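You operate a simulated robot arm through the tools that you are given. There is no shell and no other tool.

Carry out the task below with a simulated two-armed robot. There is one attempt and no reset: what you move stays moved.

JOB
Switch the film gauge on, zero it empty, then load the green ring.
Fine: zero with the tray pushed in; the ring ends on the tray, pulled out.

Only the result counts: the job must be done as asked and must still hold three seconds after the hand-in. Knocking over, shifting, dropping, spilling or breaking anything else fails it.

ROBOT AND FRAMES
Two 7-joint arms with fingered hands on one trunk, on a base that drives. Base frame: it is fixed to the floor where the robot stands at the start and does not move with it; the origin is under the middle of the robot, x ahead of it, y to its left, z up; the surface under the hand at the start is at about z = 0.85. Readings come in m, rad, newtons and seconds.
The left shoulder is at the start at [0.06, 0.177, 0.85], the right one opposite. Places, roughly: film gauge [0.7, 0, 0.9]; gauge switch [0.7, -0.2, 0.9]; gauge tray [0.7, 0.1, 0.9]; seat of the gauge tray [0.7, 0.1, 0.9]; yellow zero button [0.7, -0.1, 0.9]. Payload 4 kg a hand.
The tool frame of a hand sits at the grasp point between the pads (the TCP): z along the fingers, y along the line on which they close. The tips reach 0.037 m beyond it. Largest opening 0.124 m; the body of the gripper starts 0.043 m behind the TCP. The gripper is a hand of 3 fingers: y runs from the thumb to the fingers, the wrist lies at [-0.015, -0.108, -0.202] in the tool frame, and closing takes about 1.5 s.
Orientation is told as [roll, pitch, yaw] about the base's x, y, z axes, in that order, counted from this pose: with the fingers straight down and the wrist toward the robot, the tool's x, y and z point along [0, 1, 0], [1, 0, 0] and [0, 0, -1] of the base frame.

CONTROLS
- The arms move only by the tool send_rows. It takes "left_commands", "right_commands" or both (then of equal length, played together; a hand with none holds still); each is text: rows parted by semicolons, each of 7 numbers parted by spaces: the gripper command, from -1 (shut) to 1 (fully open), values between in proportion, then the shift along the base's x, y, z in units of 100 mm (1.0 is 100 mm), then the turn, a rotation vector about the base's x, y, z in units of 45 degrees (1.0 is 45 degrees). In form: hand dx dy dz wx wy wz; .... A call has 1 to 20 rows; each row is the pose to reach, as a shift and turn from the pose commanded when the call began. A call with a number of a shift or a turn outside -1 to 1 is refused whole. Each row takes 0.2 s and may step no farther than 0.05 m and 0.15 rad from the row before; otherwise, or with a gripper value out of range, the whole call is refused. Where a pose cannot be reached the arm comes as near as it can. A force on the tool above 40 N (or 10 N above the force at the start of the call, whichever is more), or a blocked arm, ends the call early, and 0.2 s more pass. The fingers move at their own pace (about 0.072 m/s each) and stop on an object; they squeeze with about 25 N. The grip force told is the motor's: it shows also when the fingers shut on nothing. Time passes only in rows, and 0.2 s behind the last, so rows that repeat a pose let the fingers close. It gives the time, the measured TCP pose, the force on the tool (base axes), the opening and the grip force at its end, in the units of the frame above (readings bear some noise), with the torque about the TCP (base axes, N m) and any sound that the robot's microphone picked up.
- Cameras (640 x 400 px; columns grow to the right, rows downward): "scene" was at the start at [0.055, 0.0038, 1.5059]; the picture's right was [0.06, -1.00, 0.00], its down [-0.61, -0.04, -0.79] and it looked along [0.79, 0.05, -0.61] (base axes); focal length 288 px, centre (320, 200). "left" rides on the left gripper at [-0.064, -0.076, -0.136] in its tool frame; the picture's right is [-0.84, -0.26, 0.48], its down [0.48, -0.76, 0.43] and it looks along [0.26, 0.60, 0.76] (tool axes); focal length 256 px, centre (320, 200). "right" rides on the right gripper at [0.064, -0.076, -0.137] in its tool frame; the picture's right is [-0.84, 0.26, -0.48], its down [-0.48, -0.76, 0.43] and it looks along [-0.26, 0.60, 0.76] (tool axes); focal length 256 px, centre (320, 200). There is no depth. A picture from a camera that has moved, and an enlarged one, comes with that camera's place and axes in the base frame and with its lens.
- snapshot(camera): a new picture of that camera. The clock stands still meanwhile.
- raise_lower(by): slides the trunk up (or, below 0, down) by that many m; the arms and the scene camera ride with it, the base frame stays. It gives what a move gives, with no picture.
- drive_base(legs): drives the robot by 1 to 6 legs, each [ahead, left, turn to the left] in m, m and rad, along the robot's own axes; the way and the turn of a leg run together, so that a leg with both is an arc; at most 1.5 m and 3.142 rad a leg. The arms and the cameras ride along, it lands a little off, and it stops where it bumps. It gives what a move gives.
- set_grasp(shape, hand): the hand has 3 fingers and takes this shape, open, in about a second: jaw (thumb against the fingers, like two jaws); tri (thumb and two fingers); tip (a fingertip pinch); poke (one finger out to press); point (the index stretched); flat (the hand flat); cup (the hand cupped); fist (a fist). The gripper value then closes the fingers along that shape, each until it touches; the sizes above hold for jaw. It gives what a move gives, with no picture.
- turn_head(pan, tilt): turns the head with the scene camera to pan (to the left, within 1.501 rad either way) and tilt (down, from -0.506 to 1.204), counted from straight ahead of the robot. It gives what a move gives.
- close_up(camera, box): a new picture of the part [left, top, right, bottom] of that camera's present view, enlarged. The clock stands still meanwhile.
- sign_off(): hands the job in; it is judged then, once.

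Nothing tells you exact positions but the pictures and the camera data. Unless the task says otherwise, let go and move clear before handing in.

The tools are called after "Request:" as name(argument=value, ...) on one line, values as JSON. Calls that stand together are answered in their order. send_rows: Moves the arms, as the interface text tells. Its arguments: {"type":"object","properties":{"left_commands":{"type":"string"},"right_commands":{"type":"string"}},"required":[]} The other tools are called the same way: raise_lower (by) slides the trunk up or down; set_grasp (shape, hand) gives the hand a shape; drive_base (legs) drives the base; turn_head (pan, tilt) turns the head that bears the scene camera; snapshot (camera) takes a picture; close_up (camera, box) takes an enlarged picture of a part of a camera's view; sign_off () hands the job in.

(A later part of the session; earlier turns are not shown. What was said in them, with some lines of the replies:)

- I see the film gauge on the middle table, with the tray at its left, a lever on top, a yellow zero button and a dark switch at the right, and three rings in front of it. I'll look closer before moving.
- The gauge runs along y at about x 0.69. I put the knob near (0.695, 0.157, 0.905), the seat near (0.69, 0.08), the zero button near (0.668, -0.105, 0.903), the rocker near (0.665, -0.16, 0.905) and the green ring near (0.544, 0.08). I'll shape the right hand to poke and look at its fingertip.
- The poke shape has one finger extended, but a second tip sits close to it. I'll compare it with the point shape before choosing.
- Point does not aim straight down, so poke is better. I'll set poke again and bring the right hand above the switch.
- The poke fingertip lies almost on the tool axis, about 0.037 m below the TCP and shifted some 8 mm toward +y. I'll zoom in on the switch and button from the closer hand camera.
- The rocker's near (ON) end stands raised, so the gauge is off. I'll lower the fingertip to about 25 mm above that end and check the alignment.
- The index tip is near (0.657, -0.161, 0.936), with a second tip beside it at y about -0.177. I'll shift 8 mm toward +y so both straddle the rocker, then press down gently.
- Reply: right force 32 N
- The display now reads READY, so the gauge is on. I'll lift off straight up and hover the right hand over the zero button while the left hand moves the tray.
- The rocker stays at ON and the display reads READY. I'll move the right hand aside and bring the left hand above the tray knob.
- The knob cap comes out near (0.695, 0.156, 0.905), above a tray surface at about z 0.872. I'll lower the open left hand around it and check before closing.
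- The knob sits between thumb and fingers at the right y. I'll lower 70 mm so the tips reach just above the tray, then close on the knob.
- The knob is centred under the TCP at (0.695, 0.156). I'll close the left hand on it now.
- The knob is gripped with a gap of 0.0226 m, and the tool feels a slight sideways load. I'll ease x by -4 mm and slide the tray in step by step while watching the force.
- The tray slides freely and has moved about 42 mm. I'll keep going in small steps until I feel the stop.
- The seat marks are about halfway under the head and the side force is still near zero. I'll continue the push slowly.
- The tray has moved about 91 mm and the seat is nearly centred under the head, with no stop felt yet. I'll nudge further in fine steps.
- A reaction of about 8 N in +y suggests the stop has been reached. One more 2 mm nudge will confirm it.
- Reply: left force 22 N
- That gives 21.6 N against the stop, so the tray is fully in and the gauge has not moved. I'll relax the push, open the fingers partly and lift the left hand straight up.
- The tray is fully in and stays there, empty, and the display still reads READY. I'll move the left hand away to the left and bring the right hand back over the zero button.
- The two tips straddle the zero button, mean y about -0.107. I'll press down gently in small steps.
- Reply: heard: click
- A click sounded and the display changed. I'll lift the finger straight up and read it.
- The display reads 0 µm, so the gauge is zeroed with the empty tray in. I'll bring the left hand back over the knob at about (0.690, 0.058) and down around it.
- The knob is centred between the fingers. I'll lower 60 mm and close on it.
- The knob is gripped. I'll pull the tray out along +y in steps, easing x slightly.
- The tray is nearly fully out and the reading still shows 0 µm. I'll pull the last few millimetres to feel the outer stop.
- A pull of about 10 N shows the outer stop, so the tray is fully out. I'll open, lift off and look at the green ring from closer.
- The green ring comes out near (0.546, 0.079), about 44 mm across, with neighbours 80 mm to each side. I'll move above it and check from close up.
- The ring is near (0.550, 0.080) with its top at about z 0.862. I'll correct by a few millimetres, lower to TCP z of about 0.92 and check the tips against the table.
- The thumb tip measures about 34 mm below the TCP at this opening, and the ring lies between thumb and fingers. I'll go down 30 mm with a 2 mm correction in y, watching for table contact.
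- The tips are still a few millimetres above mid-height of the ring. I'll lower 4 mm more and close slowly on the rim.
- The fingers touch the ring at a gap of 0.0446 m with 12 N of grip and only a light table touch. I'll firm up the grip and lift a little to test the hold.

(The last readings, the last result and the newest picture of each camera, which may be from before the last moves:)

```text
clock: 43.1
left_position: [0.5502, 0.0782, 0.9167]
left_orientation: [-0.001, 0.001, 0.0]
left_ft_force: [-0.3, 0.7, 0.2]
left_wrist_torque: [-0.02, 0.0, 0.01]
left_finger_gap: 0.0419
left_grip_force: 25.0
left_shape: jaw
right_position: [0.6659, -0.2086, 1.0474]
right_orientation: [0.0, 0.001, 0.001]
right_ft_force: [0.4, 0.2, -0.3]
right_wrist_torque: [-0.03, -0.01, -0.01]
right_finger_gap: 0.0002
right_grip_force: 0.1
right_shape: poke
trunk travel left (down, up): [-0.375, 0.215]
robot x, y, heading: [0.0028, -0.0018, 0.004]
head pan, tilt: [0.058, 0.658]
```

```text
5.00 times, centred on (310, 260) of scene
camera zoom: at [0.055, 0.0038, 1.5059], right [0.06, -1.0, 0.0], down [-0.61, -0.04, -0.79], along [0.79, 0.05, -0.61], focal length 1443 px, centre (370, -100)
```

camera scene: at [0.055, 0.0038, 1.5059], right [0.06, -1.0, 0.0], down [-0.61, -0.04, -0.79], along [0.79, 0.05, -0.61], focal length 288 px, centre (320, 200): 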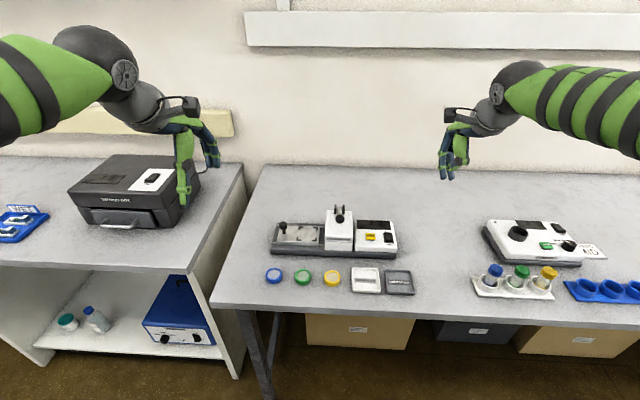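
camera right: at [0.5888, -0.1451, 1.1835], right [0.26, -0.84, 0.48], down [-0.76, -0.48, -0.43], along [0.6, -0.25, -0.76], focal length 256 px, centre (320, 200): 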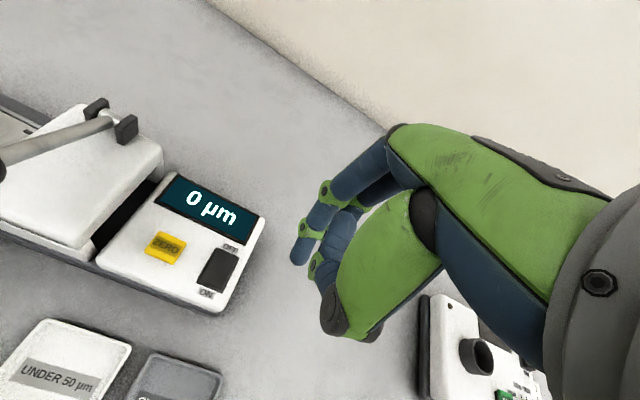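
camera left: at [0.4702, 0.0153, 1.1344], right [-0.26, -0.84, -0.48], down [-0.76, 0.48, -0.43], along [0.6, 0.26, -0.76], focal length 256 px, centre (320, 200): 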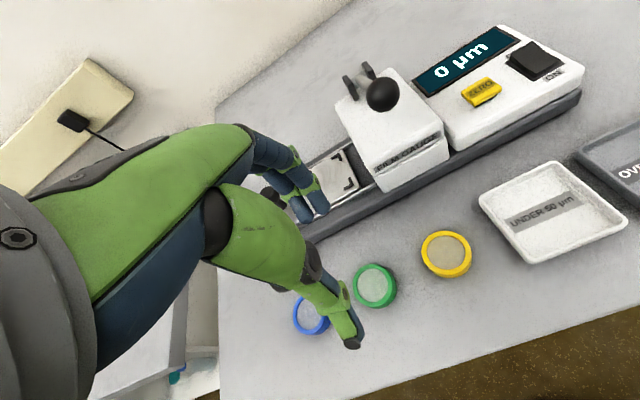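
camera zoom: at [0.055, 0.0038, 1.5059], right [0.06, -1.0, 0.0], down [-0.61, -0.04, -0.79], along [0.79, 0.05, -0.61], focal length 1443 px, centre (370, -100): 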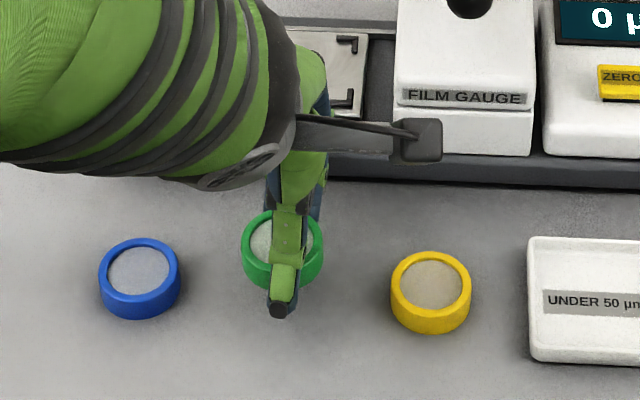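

The ring is held level with a firm grip, its centre about 3 mm to +y of the TCP. I take the seat to be near (0.689, 0.081), so I'll raise it high and carry it over the tray.

Request:
send_rows(left_commands="-0.6 0 0 0.25 0 0 0; -0.6 0 0 0.5 0 0 0; -0.6 0 0 0.75 0 0 0; -0.6 0.15 0 0.9 0 0 0; -0.6 0.4 0 0.9 0 0 0; -0.6 0.65 0 0.9 0 0 0; -0.6 0.9 0 0.9 0 0 0; -0.6 0.9 0 0.9 0 0 0")

Request:
send_rows(left_commands="-0.6 0.2 -0.01 0 0 0 0; -0.6 0.4 -0.02 0 0 0 0; -0.6 0.48 -0.02 0 0 0 0; -0.6 0.48 -0.02 -0.2 0 0 0; -0.6 0.48 -0.02 -0.3 0 0 0; -0.6 0.48 -0.02 -0.3 0 0 0")

Request:
snapshot(camera="left")

Request:
close_up(camera="scene", box=[260, 180, 380, 270])

Request:
snapshot(camera="right")

```text
clock: 44.9
left_position: [0.6424, 0.0783, 1.0077]
left_orientation: [0.001, 0.001, 0.0]
left_ft_force: [0.5, -0.6, -0.6]
left_wrist_torque: [0.02, 0.01, 0.0]
left_finger_gap: 0.0416
left_grip_force: 24.7
left_shape: jaw
right_position: [0.6659, -0.2081, 1.0464]
right_orientation: [0.0, 0.0, 0.001]
right_ft_force: [-0.2, -0.1, 0.0]
right_wrist_torque: [0.01, 0.01, 0.01]
right_finger_gap: 0.0
right_grip_force: 0.0
right_shape: poke
trunk travel left (down, up): [-0.375, 0.215]
robot x, y, heading: [-0.0016, -0.0024, -0.0]
head pan, tilt: [0.058, 0.658]
```

```text
clock: 46.3
left_position: [0.6884, 0.0765, 0.9779]
left_orientation: [0.001, 0.0, 0.001]
left_ft_force: [0.1, 0.4, 0.5]
left_wrist_torque: [0.01, 0.01, -0.02]
left_finger_gap: 0.0414
left_grip_force: 25.2
left_shape: jaw
right_position: [0.6659, -0.208, 1.0476]
right_orientation: [0.001, 0.001, 0.0]
right_ft_force: [-1.0, -0.2, 0.0]
right_wrist_torque: [0.01, -0.03, 0.0]
right_finger_gap: 0.0001
right_grip_force: 0.0
right_shape: poke
trunk travel left (down, up): [-0.375, 0.215]
robot x, y, heading: [0.0007, 0.0027, 0.0]
head pan, tilt: [0.058, 0.658]
```

```text
taken
camera left: at [0.6141, 0.0132, 1.1147], right [-0.26, -0.84, -0.48], down [-0.76, 0.48, -0.43], along [0.6, 0.26, -0.76], focal length 256 px, centre (320, 200)
```

left: 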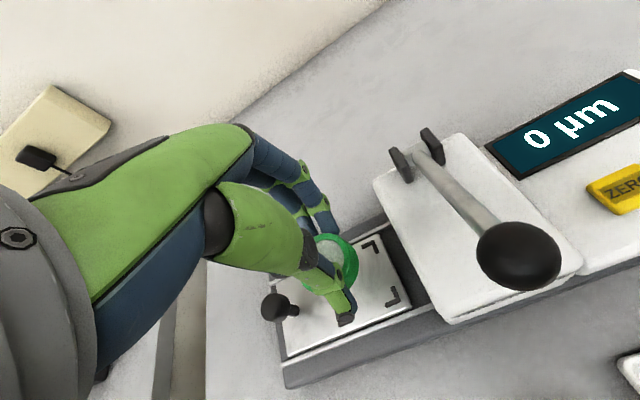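

```text
4.44 times, centred on (320, 225) of scene
camera zoom: at [0.0551, 0.0038, 1.5059], right [0.06, -1.0, 0.0], down [-0.61, -0.04, -0.79], along [0.79, 0.05, -0.61], focal length 1282 px, centre (320, 89)
```

zoom: 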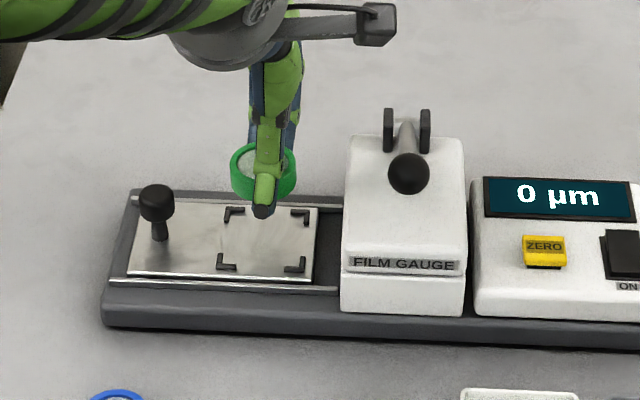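

```text
taken
camera right: at [0.5888, -0.1453, 1.1834], right [0.26, -0.84, 0.48], down [-0.76, -0.48, -0.43], along [0.6, -0.26, -0.76], focal length 256 px, centre (320, 200)
```

right: 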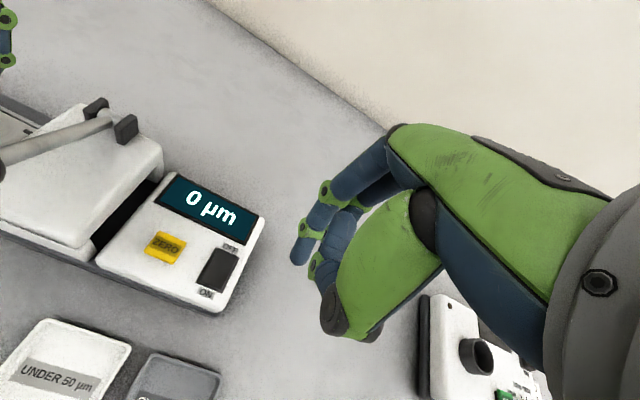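

The seat comes out near (0.688, 0.082) with the tray top around z 0.884, and the held ring is near (0.690, 0.080). I'll correct 2 mm in y and lower to just above the tray.

Request:
send_rows(left_commands="-0.6 -0.01 0.02 -0.15 0 0 0; -0.6 -0.01 0.02 -0.3 0 0 0; -0.6 -0.01 0.02 -0.4 0 0 0; -0.6 -0.01 0.02 -0.42 0 0 0; -0.6 -0.01 0.02 -0.42 0 0 0")

Request:
close_up(camera="left", box=[240, 180, 480, 380])

Request:
close_up(camera="scene", box=[270, 200, 340, 260])

```text
clock: 47.5
left_position: [0.6877, 0.0785, 0.9358]
left_orientation: [0.0, 0.001, -0.001]
left_ft_force: [0.3, 0.3, 0.0]
left_wrist_torque: [-0.03, 0.01, 0.0]
left_finger_gap: 0.0417
left_grip_force: 24.9
left_shape: jaw
right_position: [0.6658, -0.2089, 1.0474]
right_orientation: [0.0, 0.0, 0.0]
right_ft_force: [0.1, -0.3, 0.0]
right_wrist_torque: [-0.02, -0.02, -0.01]
right_finger_gap: 0.0
right_grip_force: 0.0
right_shape: poke
trunk travel left (down, up): [-0.375, 0.215]
robot x, y, heading: [-0.0001, -0.0005, -0.0]
head pan, tilt: [0.058, 0.658]
```

```text
2.00 times, centred on (360, 280) of left
camera zoom: at [0.6122, 0.0151, 1.073], right [-0.26, -0.84, -0.48], down [-0.76, 0.48, -0.43], along [0.6, 0.26, -0.76], focal length 512 px, centre (240, 40)
```

zoom: 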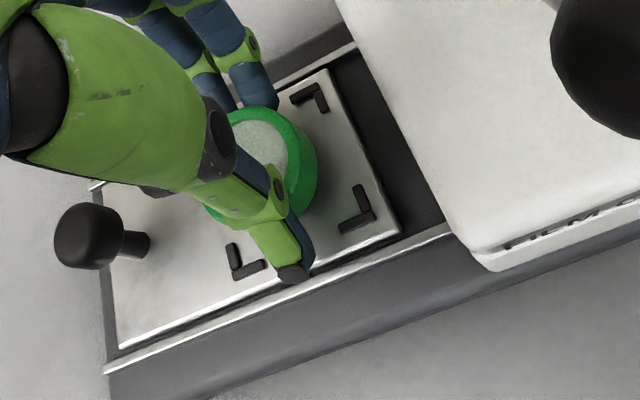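

```text
6.67 times, centred on (305, 230) of scene
camera zoom: at [0.0551, 0.0038, 1.5059], right [0.06, -1.0, 0.0], down [-0.61, -0.04, -0.79], along [0.79, 0.05, -0.61], focal length 1924 px, centre (420, 0)
```

zoom: 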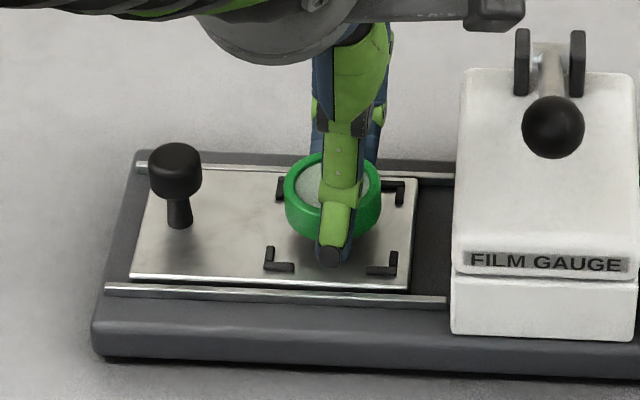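

The ring is centred over the bracket marks within about 1 mm in both views. I'll lower it in small steps until I feel contact.

Request:
send_rows(left_commands="-0.6 0 -0.01 -0.04 0 0 0; -0.6 0 -0.01 -0.08 0 0 0; -0.6 0 -0.01 -0.08 0 0 0")

Request:
close_up(camera="scene", box=[270, 200, 340, 260])

Request:
close_up(camera="left", box=[240, 180, 480, 380])

```text
clock: 48.3
left_position: [0.6882, 0.0767, 0.9279]
left_orientation: [0.001, 0.0, 0.001]
left_ft_force: [0.2, 0.4, -0.1]
left_wrist_torque: [0.02, -0.02, 0.01]
left_finger_gap: 0.0414
left_grip_force: 25.2
left_shape: jaw
right_position: [0.6672, -0.2081, 1.0463]
right_orientation: [0.0, 0.001, 0.0]
right_ft_force: [0.2, -0.3, 0.5]
right_wrist_torque: [0.0, 0.01, 0.0]
right_finger_gap: 0.0
right_grip_force: 0.0
right_shape: poke
trunk travel left (down, up): [-0.375, 0.215]
robot x, y, heading: [0.001, 0.0023, 0.002]
head pan, tilt: [0.058, 0.658]
```

```text
6.67 times, centred on (305, 230) of scene
camera zoom: at [0.0551, 0.0038, 1.5059], right [0.06, -1.0, 0.0], down [-0.61, -0.04, -0.79], along [0.79, 0.05, -0.61], focal length 1924 px, centre (420, 0)
```

zoom: 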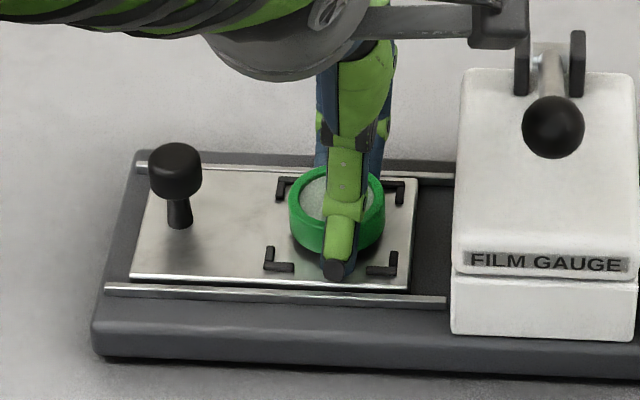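

```text
2.00 times, centred on (360, 280) of left
camera zoom: at [0.6121, 0.0134, 1.065], right [-0.26, -0.84, -0.48], down [-0.76, 0.48, -0.43], along [0.6, 0.26, -0.76], focal length 512 px, centre (240, 40)
```

zoom: 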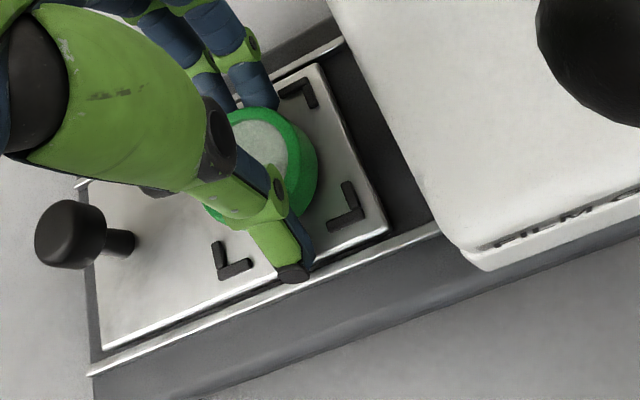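

There is no contact yet at TCP z of 0.928, and the alignment is within about 1 mm. I'll keep lowering in 2 mm steps.

Request:
send_rows(left_commands="-0.6 0 0 -0.02 0 0 0; -0.6 0 0 -0.03 0 0 0; -0.6 0 0 -0.03 0 0 0")

```text
clock: 49.1
left_position: [0.6868, 0.0759, 0.925]
left_orientation: [0.001, 0.0, 0.0]
left_ft_force: [0.1, -0.4, 0.0]
left_wrist_torque: [-0.02, 0.0, -0.01]
left_finger_gap: 0.0417
left_grip_force: 25.1
left_shape: jaw
right_position: [0.6666, -0.2089, 1.0473]
right_orientation: [0.001, 0.002, 0.0]
right_ft_force: [-0.7, 0.4, -0.7]
right_wrist_torque: [-0.03, -0.02, 0.01]
right_finger_gap: 0.0
right_grip_force: 0.1
right_shape: poke
trunk travel left (down, up): [-0.375, 0.215]
robot x, y, heading: [-0.0028, 0.0049, -0.002]
head pan, tilt: [0.058, 0.658]
```

There is still no contact at 0.925. I'll continue down 3 mm.

Request:
send_rows(left_commands="-0.6 0 0 -0.02 0 0 0; -0.6 0 0 -0.03 0 0 0; -0.6 0 0 -0.03 0 0 0")

Request:
close_up(camera="scene", box=[270, 200, 340, 260])

Request:
close_up(camera="left", box=[240, 180, 480, 380])

```text
clock: 49.9
left_position: [0.6882, 0.076, 0.9241]
left_orientation: [-0.001, -0.001, 0.001]
left_ft_force: [-0.8, -1.1, 6.6]
left_wrist_torque: [0.03, 0.18, -0.04]
left_finger_gap: 0.0417
left_grip_force: 24.9
left_shape: jaw
right_position: [0.6651, -0.2095, 1.0478]
right_orientation: [0.0, -0.001, -0.001]
right_ft_force: [-0.4, 0.5, -0.2]
right_wrist_torque: [0.01, 0.0, 0.0]
right_finger_gap: 0.0
right_grip_force: 0.1
right_shape: poke
trunk travel left (down, up): [-0.375, 0.215]
robot x, y, heading: [0.0016, -0.001, 0.001]
head pan, tilt: [0.058, 0.658]
```

```text
6.67 times, centred on (305, 230) of scene
camera zoom: at [0.0544, 0.0037, 1.5061], right [0.06, -1.0, 0.0], down [-0.61, -0.04, -0.79], along [0.79, 0.05, -0.61], focal length 1924 px, centre (420, 0)
```

zoom: 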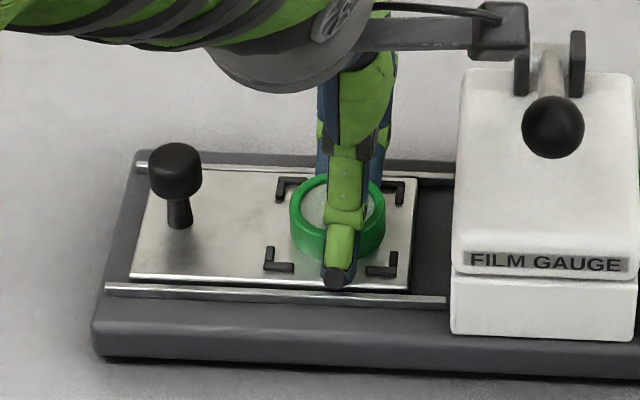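

```text
2.00 times, centred on (360, 280) of left
camera zoom: at [0.612, 0.0132, 1.0595], right [-0.26, -0.84, -0.48], down [-0.76, 0.48, -0.44], along [0.6, 0.25, -0.76], focal length 512 px, centre (240, 40)
```

zoom: 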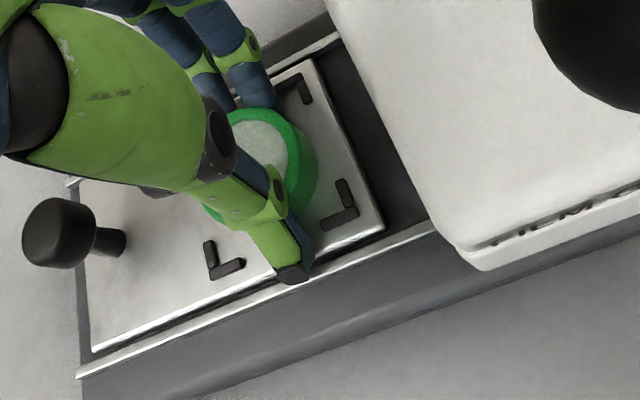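

I feel about 7 N of contact at TCP z of 0.924, so the ring is at the tray surface. Before releasing I'll zoom in to check the centring between the brackets.

Request:
close_up(camera="left", box=[310, 200, 440, 330])

Request:
close_up(camera="scene", box=[290, 215, 330, 250])

```text
3.08 times, centred on (375, 265) of left
camera zoom: at [0.612, 0.0132, 1.0595], right [-0.26, -0.84, -0.48], down [-0.76, 0.48, -0.44], along [0.6, 0.25, -0.76], focal length 788 px, centre (151, 0)
```

zoom: 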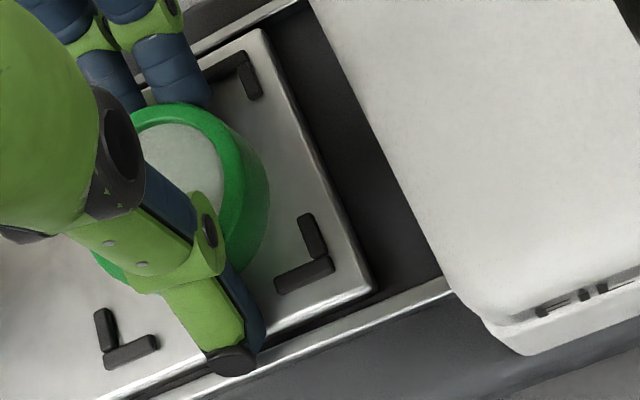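

```text
11.43 times, centred on (310, 232) of scene
camera zoom: at [0.0544, 0.0037, 1.5061], right [0.06, -1.0, 0.0], down [-0.61, -0.04, -0.79], along [0.79, 0.05, -0.61], focal length 3298 px, centre (434, -171)
```

zoom: 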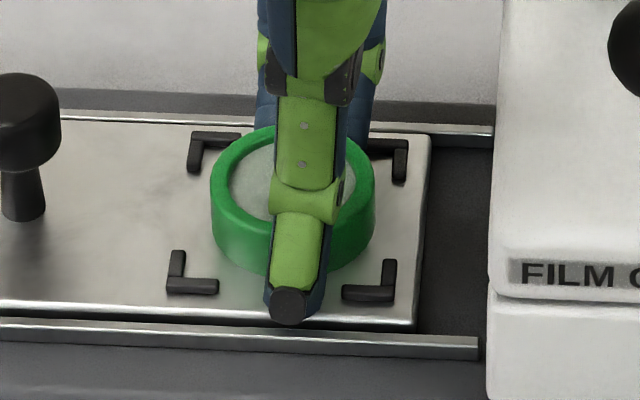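

Both views put the ring within about 2 mm of the seat centre, and the torque suggests the thumb tip is what is touching. I'll raise 3 mm of command, shift +2 mm in x and +1 mm in y, then open slowly.

Request:
send_rows(left_commands="-0.6 0 0 0.04 0 0 0; -0.6 0.02 0.01 0.04 0 0 0; -0.6 0.02 0.01 0.03 0 0 0; -0.6 0.02 0.01 0.03 0 0 0")

Request:
close_up(camera="scene", box=[290, 215, 330, 250])

```text
clock: 50.9
left_position: [0.6892, 0.0779, 0.9245]
left_orientation: [0.0, 0.0, 0.0]
left_ft_force: [0.2, -0.3, 0.0]
left_wrist_torque: [0.01, 0.0, -0.02]
left_finger_gap: 0.0413
left_grip_force: 24.9
left_shape: jaw
right_position: [0.6659, -0.208, 1.047]
right_orientation: [0.0, 0.0, 0.0]
right_ft_force: [-0.3, -0.1, 0.3]
right_wrist_torque: [-0.01, -0.01, -0.01]
right_finger_gap: 0.0001
right_grip_force: 0.1
right_shape: poke
trunk travel left (down, up): [-0.375, 0.215]
robot x, y, heading: [0.0002, 0.0024, 0.001]
head pan, tilt: [0.058, 0.658]
```

```text
11.43 times, centred on (310, 232) of scene
camera zoom: at [0.0551, 0.0038, 1.5059], right [0.06, -1.0, 0.0], down [-0.61, -0.04, -0.79], along [0.79, 0.05, -0.61], focal length 3298 px, centre (434, -171)
```

zoom: 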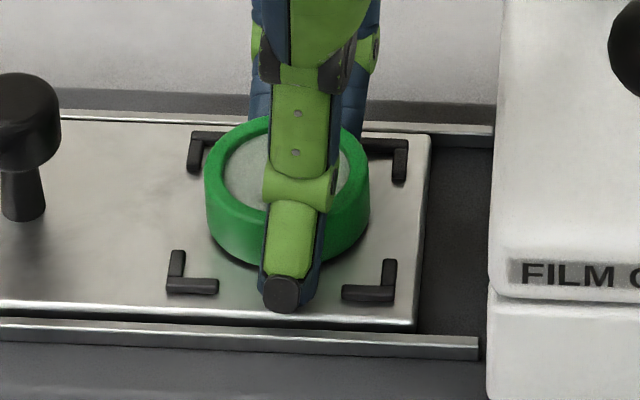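

The ring hovers within about 1 mm of the tray, centred in the brackets, and the load is zero. I'll open the fingers gradually.

Request:
send_rows(left_commands="-0.5 0 0 -0.005 0 0 0; -0.4 0 0 -0.005 0 0 0; -0.3 0 0 -0.005 0 0 0; -0.2 0 0 -0.005 0 0 0; -0.15 0 0 -0.005 0 0 0; -0.15 0 0 -0.005 0 0 0")

Request:
close_up(camera="scene", box=[290, 215, 330, 250])

Request:
close_up(camera="left", box=[310, 200, 440, 330])

```text
clock: 52.3
left_position: [0.6895, 0.0784, 0.9248]
left_orientation: [0.0, 0.0, -0.001]
left_ft_force: [-0.7, 0.6, 0.9]
left_wrist_torque: [-0.02, 0.0, 0.01]
left_finger_gap: 0.0523
left_grip_force: 0.0
left_shape: jaw
right_position: [0.6657, -0.2084, 1.0467]
right_orientation: [0.0, 0.0, 0.0]
right_ft_force: [-0.9, -0.4, 0.3]
right_wrist_torque: [-0.01, -0.02, 0.01]
right_finger_gap: 0.0003
right_grip_force: 0.0
right_shape: poke
trunk travel left (down, up): [-0.375, 0.215]
robot x, y, heading: [0.0023, 0.0008, -0.001]
head pan, tilt: [0.058, 0.658]
```

```text
11.43 times, centred on (310, 232) of scene
camera zoom: at [0.0551, 0.0038, 1.5059], right [0.06, -1.0, 0.0], down [-0.61, -0.04, -0.79], along [0.79, 0.05, -0.61], focal length 3298 px, centre (434, -171)
```

zoom: 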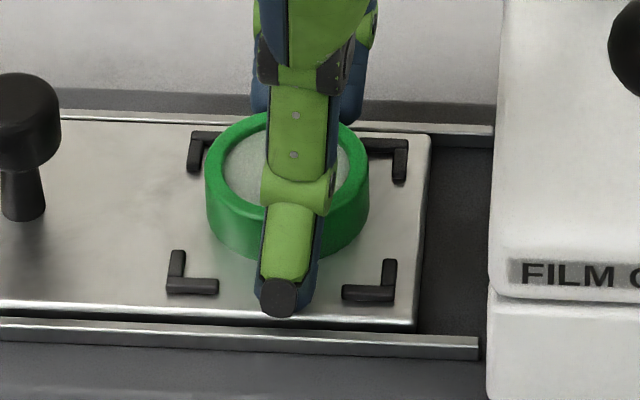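

```text
3.08 times, centred on (375, 265) of left
camera zoom: at [0.614, 0.0153, 1.0618], right [-0.26, -0.84, -0.48], down [-0.76, 0.48, -0.43], along [0.6, 0.26, -0.76], focal length 788 px, centre (151, 0)
```

zoom: 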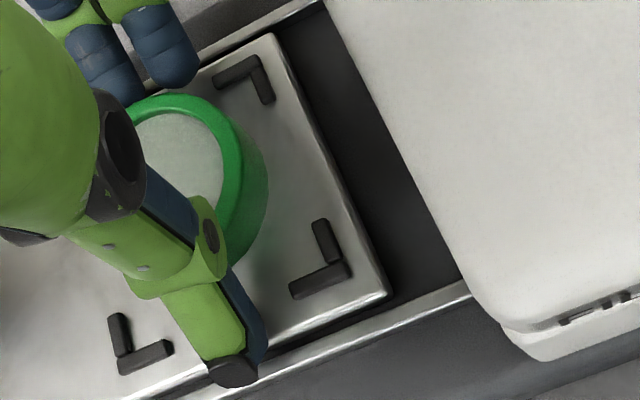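

The ring is free on the tray but has drifted about 4 mm toward +x. The rail sits about 1 cm below the tray top, so the thumb has room. I'll nudge the ring back with the far fingers.

Request:
send_rows(left_commands="-0.15 -0.015 0 0 0 0 0; -0.15 -0.03 0 0 0 0 0; -0.15 -0.045 0 0 0 0 0; -0.15 -0.06 0 0 0 0 0; -0.15 -0.06 0 0 0 0 0")

Request:
close_up(camera="scene", box=[290, 215, 330, 250])

Request:
close_up(camera="left", box=[310, 200, 440, 330])

```text
clock: 53.5
left_position: [0.6842, 0.0779, 0.9258]
left_orientation: [0.002, 0.0, -0.001]
left_ft_force: [-0.6, -0.2, -0.4]
left_wrist_torque: [0.03, 0.08, -0.02]
left_finger_gap: 0.0525
left_grip_force: 0.0
left_shape: jaw
right_position: [0.6667, -0.208, 1.0468]
right_orientation: [0.002, 0.001, 0.002]
right_ft_force: [-0.4, -1.3, -0.3]
right_wrist_torque: [0.0, 0.02, -0.03]
right_finger_gap: 0.0
right_grip_force: 0.1
right_shape: poke
trunk travel left (down, up): [-0.375, 0.215]
robot x, y, heading: [-0.0002, -0.0027, -0.001]
head pan, tilt: [0.058, 0.658]
```

```text
11.43 times, centred on (310, 232) of scene
camera zoom: at [0.055, 0.0038, 1.5059], right [0.06, -1.0, 0.0], down [-0.61, -0.04, -0.79], along [0.79, 0.05, -0.61], focal length 3298 px, centre (434, -171)
```

zoom: 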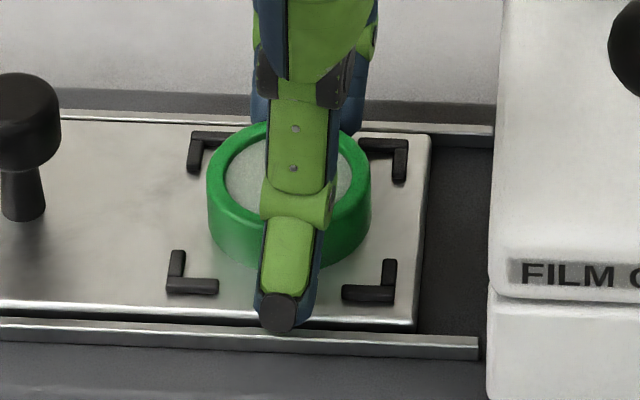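

```text
3.08 times, centred on (375, 265) of left
camera zoom: at [0.6083, 0.0148, 1.0624], right [-0.26, -0.84, -0.48], down [-0.76, 0.48, -0.43], along [0.6, 0.26, -0.76], focal length 788 px, centre (151, 0)
```

zoom: 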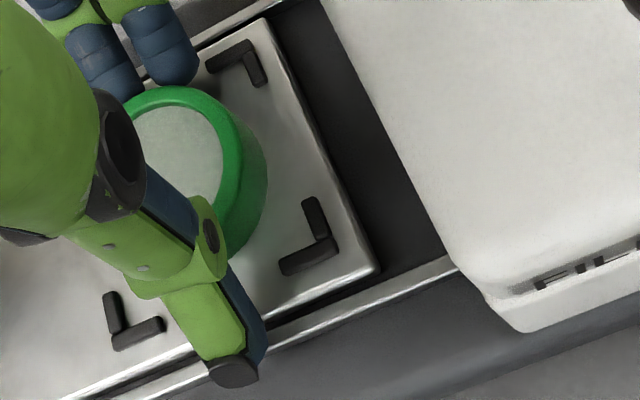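

The ring is now centred in the brackets in both axes. I'll centre the hand around it so nothing touches, open a bit more and lift straight up.

Request:
send_rows(left_commands="-0.15 0.02 0 0 0 0 0; -0.15 0.04 0 0 0 0 0; -0.05 0.04 0 0 0 0 0; 0 0.04 0 0 0 0 0; 0 0.04 0 0.05 0 0 0; 0 0.04 0 0.15 0 0 0; 0 0.04 0 0.3 0 0 0; 0 0.04 0 0.5 0 0 0; 0 0.04 0 0.8 0 0 0; 0 0.04 0 1 0 0 0; 0 0.04 0 1 0 0 0")

Request:
close_up(camera="scene", box=[260, 190, 380, 270])

Request:
snapshot(camera="left")

```text
clock: 55.9
left_position: [0.6874, 0.0763, 1.0229]
left_orientation: [0.0, 0.001, 0.001]
left_ft_force: [0.3, 0.1, 0.2]
left_wrist_torque: [0.03, 0.03, 0.01]
left_finger_gap: 0.0619
left_grip_force: 0.1
left_shape: jaw
right_position: [0.6662, -0.2082, 1.0468]
right_orientation: [0.001, -0.003, 0.0]
right_ft_force: [0.1, -0.2, 0.4]
right_wrist_torque: [0.0, -0.04, 0.04]
right_finger_gap: 0.0
right_grip_force: 0.1
right_shape: poke
trunk travel left (down, up): [-0.375, 0.215]
robot x, y, heading: [0.0037, 0.0009, 0.003]
head pan, tilt: [0.058, 0.658]
```

```text
5.00 times, centred on (320, 230) of scene
camera zoom: at [0.0551, 0.0038, 1.5059], right [0.06, -1.0, 0.0], down [-0.61, -0.04, -0.79], along [0.79, 0.05, -0.61], focal length 1443 px, centre (320, 50)
```

zoom: 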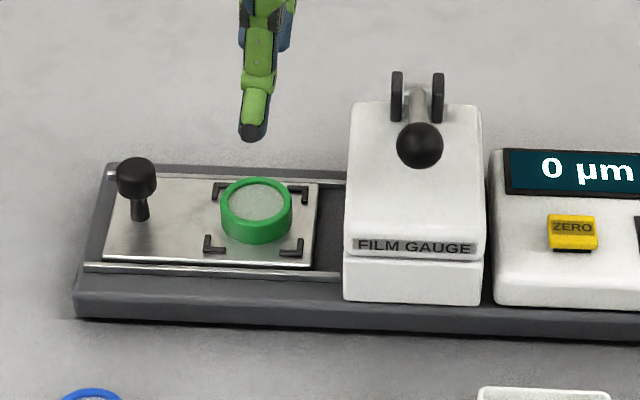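

```text
taken
camera left: at [0.6128, 0.0132, 1.1608], right [-0.26, -0.84, -0.48], down [-0.76, 0.48, -0.43], along [0.6, 0.26, -0.76], focal length 256 px, centre (320, 200)
```

left: 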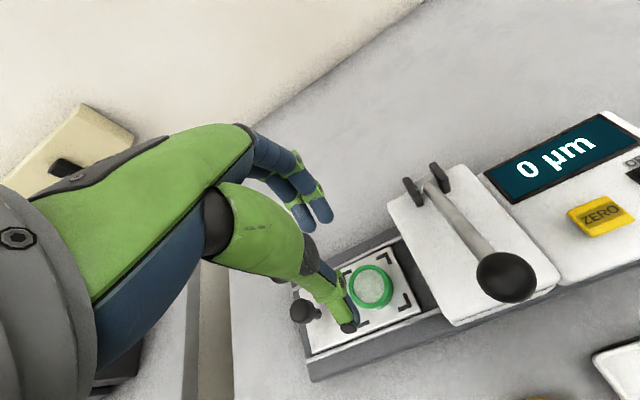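

The green ring sits centred on the pulled-out tray and the display reads 0 µm. I'll move both hands clear and do a last check of the whole scene.

Request:
send_rows(left_commands="0 0 0.1 0.2 0 0 0; 0 -0.1 0.3 0.5 0 0 0; 0 -0.3 0.6 0.8 0 0 0; 0 -0.5 0.9 1 0 0 0; 0 -0.6 1 1 0 0 0; 0 -0.6 1 1 0 0 0", right_commands="1 0 -0.1 0.2 0 0 0; 1 0 -0.2 0.5 0 0 0; 1 0 -0.3 0.8 0 0 0; 1 0 -0.4 1 0 0 0; 1 0 -0.4 1 0 0 0; 1 0 -0.4 1 0 0 0")

Request:
snapshot(camera="scene")

Request:
close_up(camera="scene", box=[240, 190, 440, 310])

```text
clock: 57.3
left_position: [0.6302, 0.1781, 1.1255]
left_orientation: [0.001, 0.001, 0.0]
left_ft_force: [0.4, 0.4, -0.6]
left_wrist_torque: [-0.02, 0.04, 0.02]
left_finger_gap: 0.0616
left_grip_force: 0.0
left_shape: jaw
right_position: [0.6676, -0.2494, 1.1461]
right_orientation: [0.0, 0.0, 0.0]
right_ft_force: [1.0, 0.6, 0.4]
right_wrist_torque: [0.03, 0.0, 0.01]
right_finger_gap: 0.0
right_grip_force: 0.0
right_shape: poke
trunk travel left (down, up): [-0.375, 0.215]
robot x, y, heading: [-0.0022, -0.0003, -0.001]
head pan, tilt: [0.058, 0.658]
```

```text
taken
camera scene: at [0.0551, 0.0038, 1.5059], right [0.06, -1.0, 0.0], down [-0.61, -0.04, -0.79], along [0.79, 0.05, -0.61], focal length 288 px, centre (320, 200)
```

scene: 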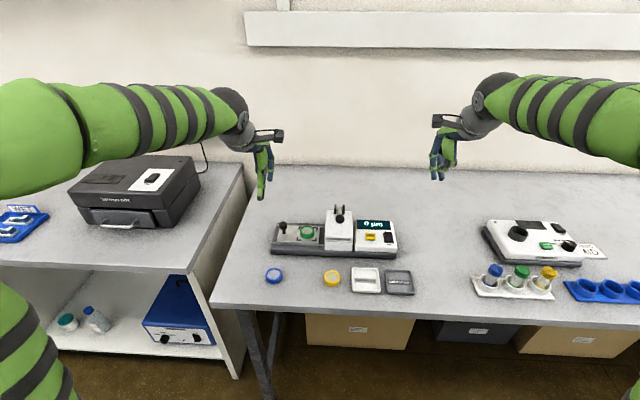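

```text
3.20 times, centred on (340, 250) of scene
camera zoom: at [0.0551, 0.0038, 1.5059], right [0.06, -1.0, 0.0], down [-0.61, -0.04, -0.79], along [0.79, 0.05, -0.61], focal length 923 px, centre (256, 40)
```

zoom: 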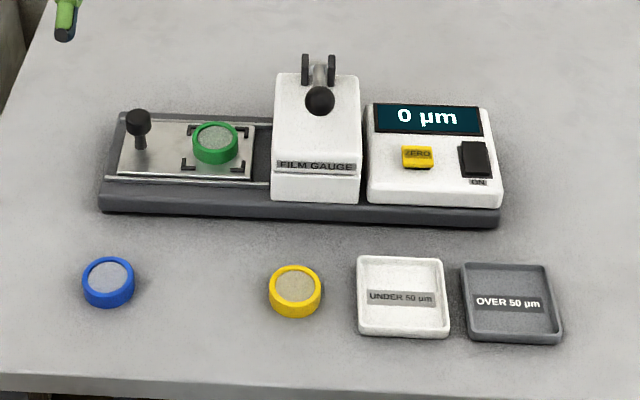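

The gauge is on and zeroed at 0 µm, the tray is fully out, and the green ring sits centred in the seat. The gauge, the other rings and the dishes appear where they started, and both hands are clear, so I'll hand in.

Request:
sign_off()

```text
The job is handed in.
```

The job is done and handed in. The film gauge is on and was zeroed with the tray empty and pushed in; it reads 0 µm. The green ring sits in the seat on the tray, and the tray is pulled fully out.

When I released the ring it drifted about 4 mm, so I nudged it back until it was centred in the bracket marks. In the last picture the gauge, the other rings and the dishes looked the same as at the start. Both hands were clear before I handed in.
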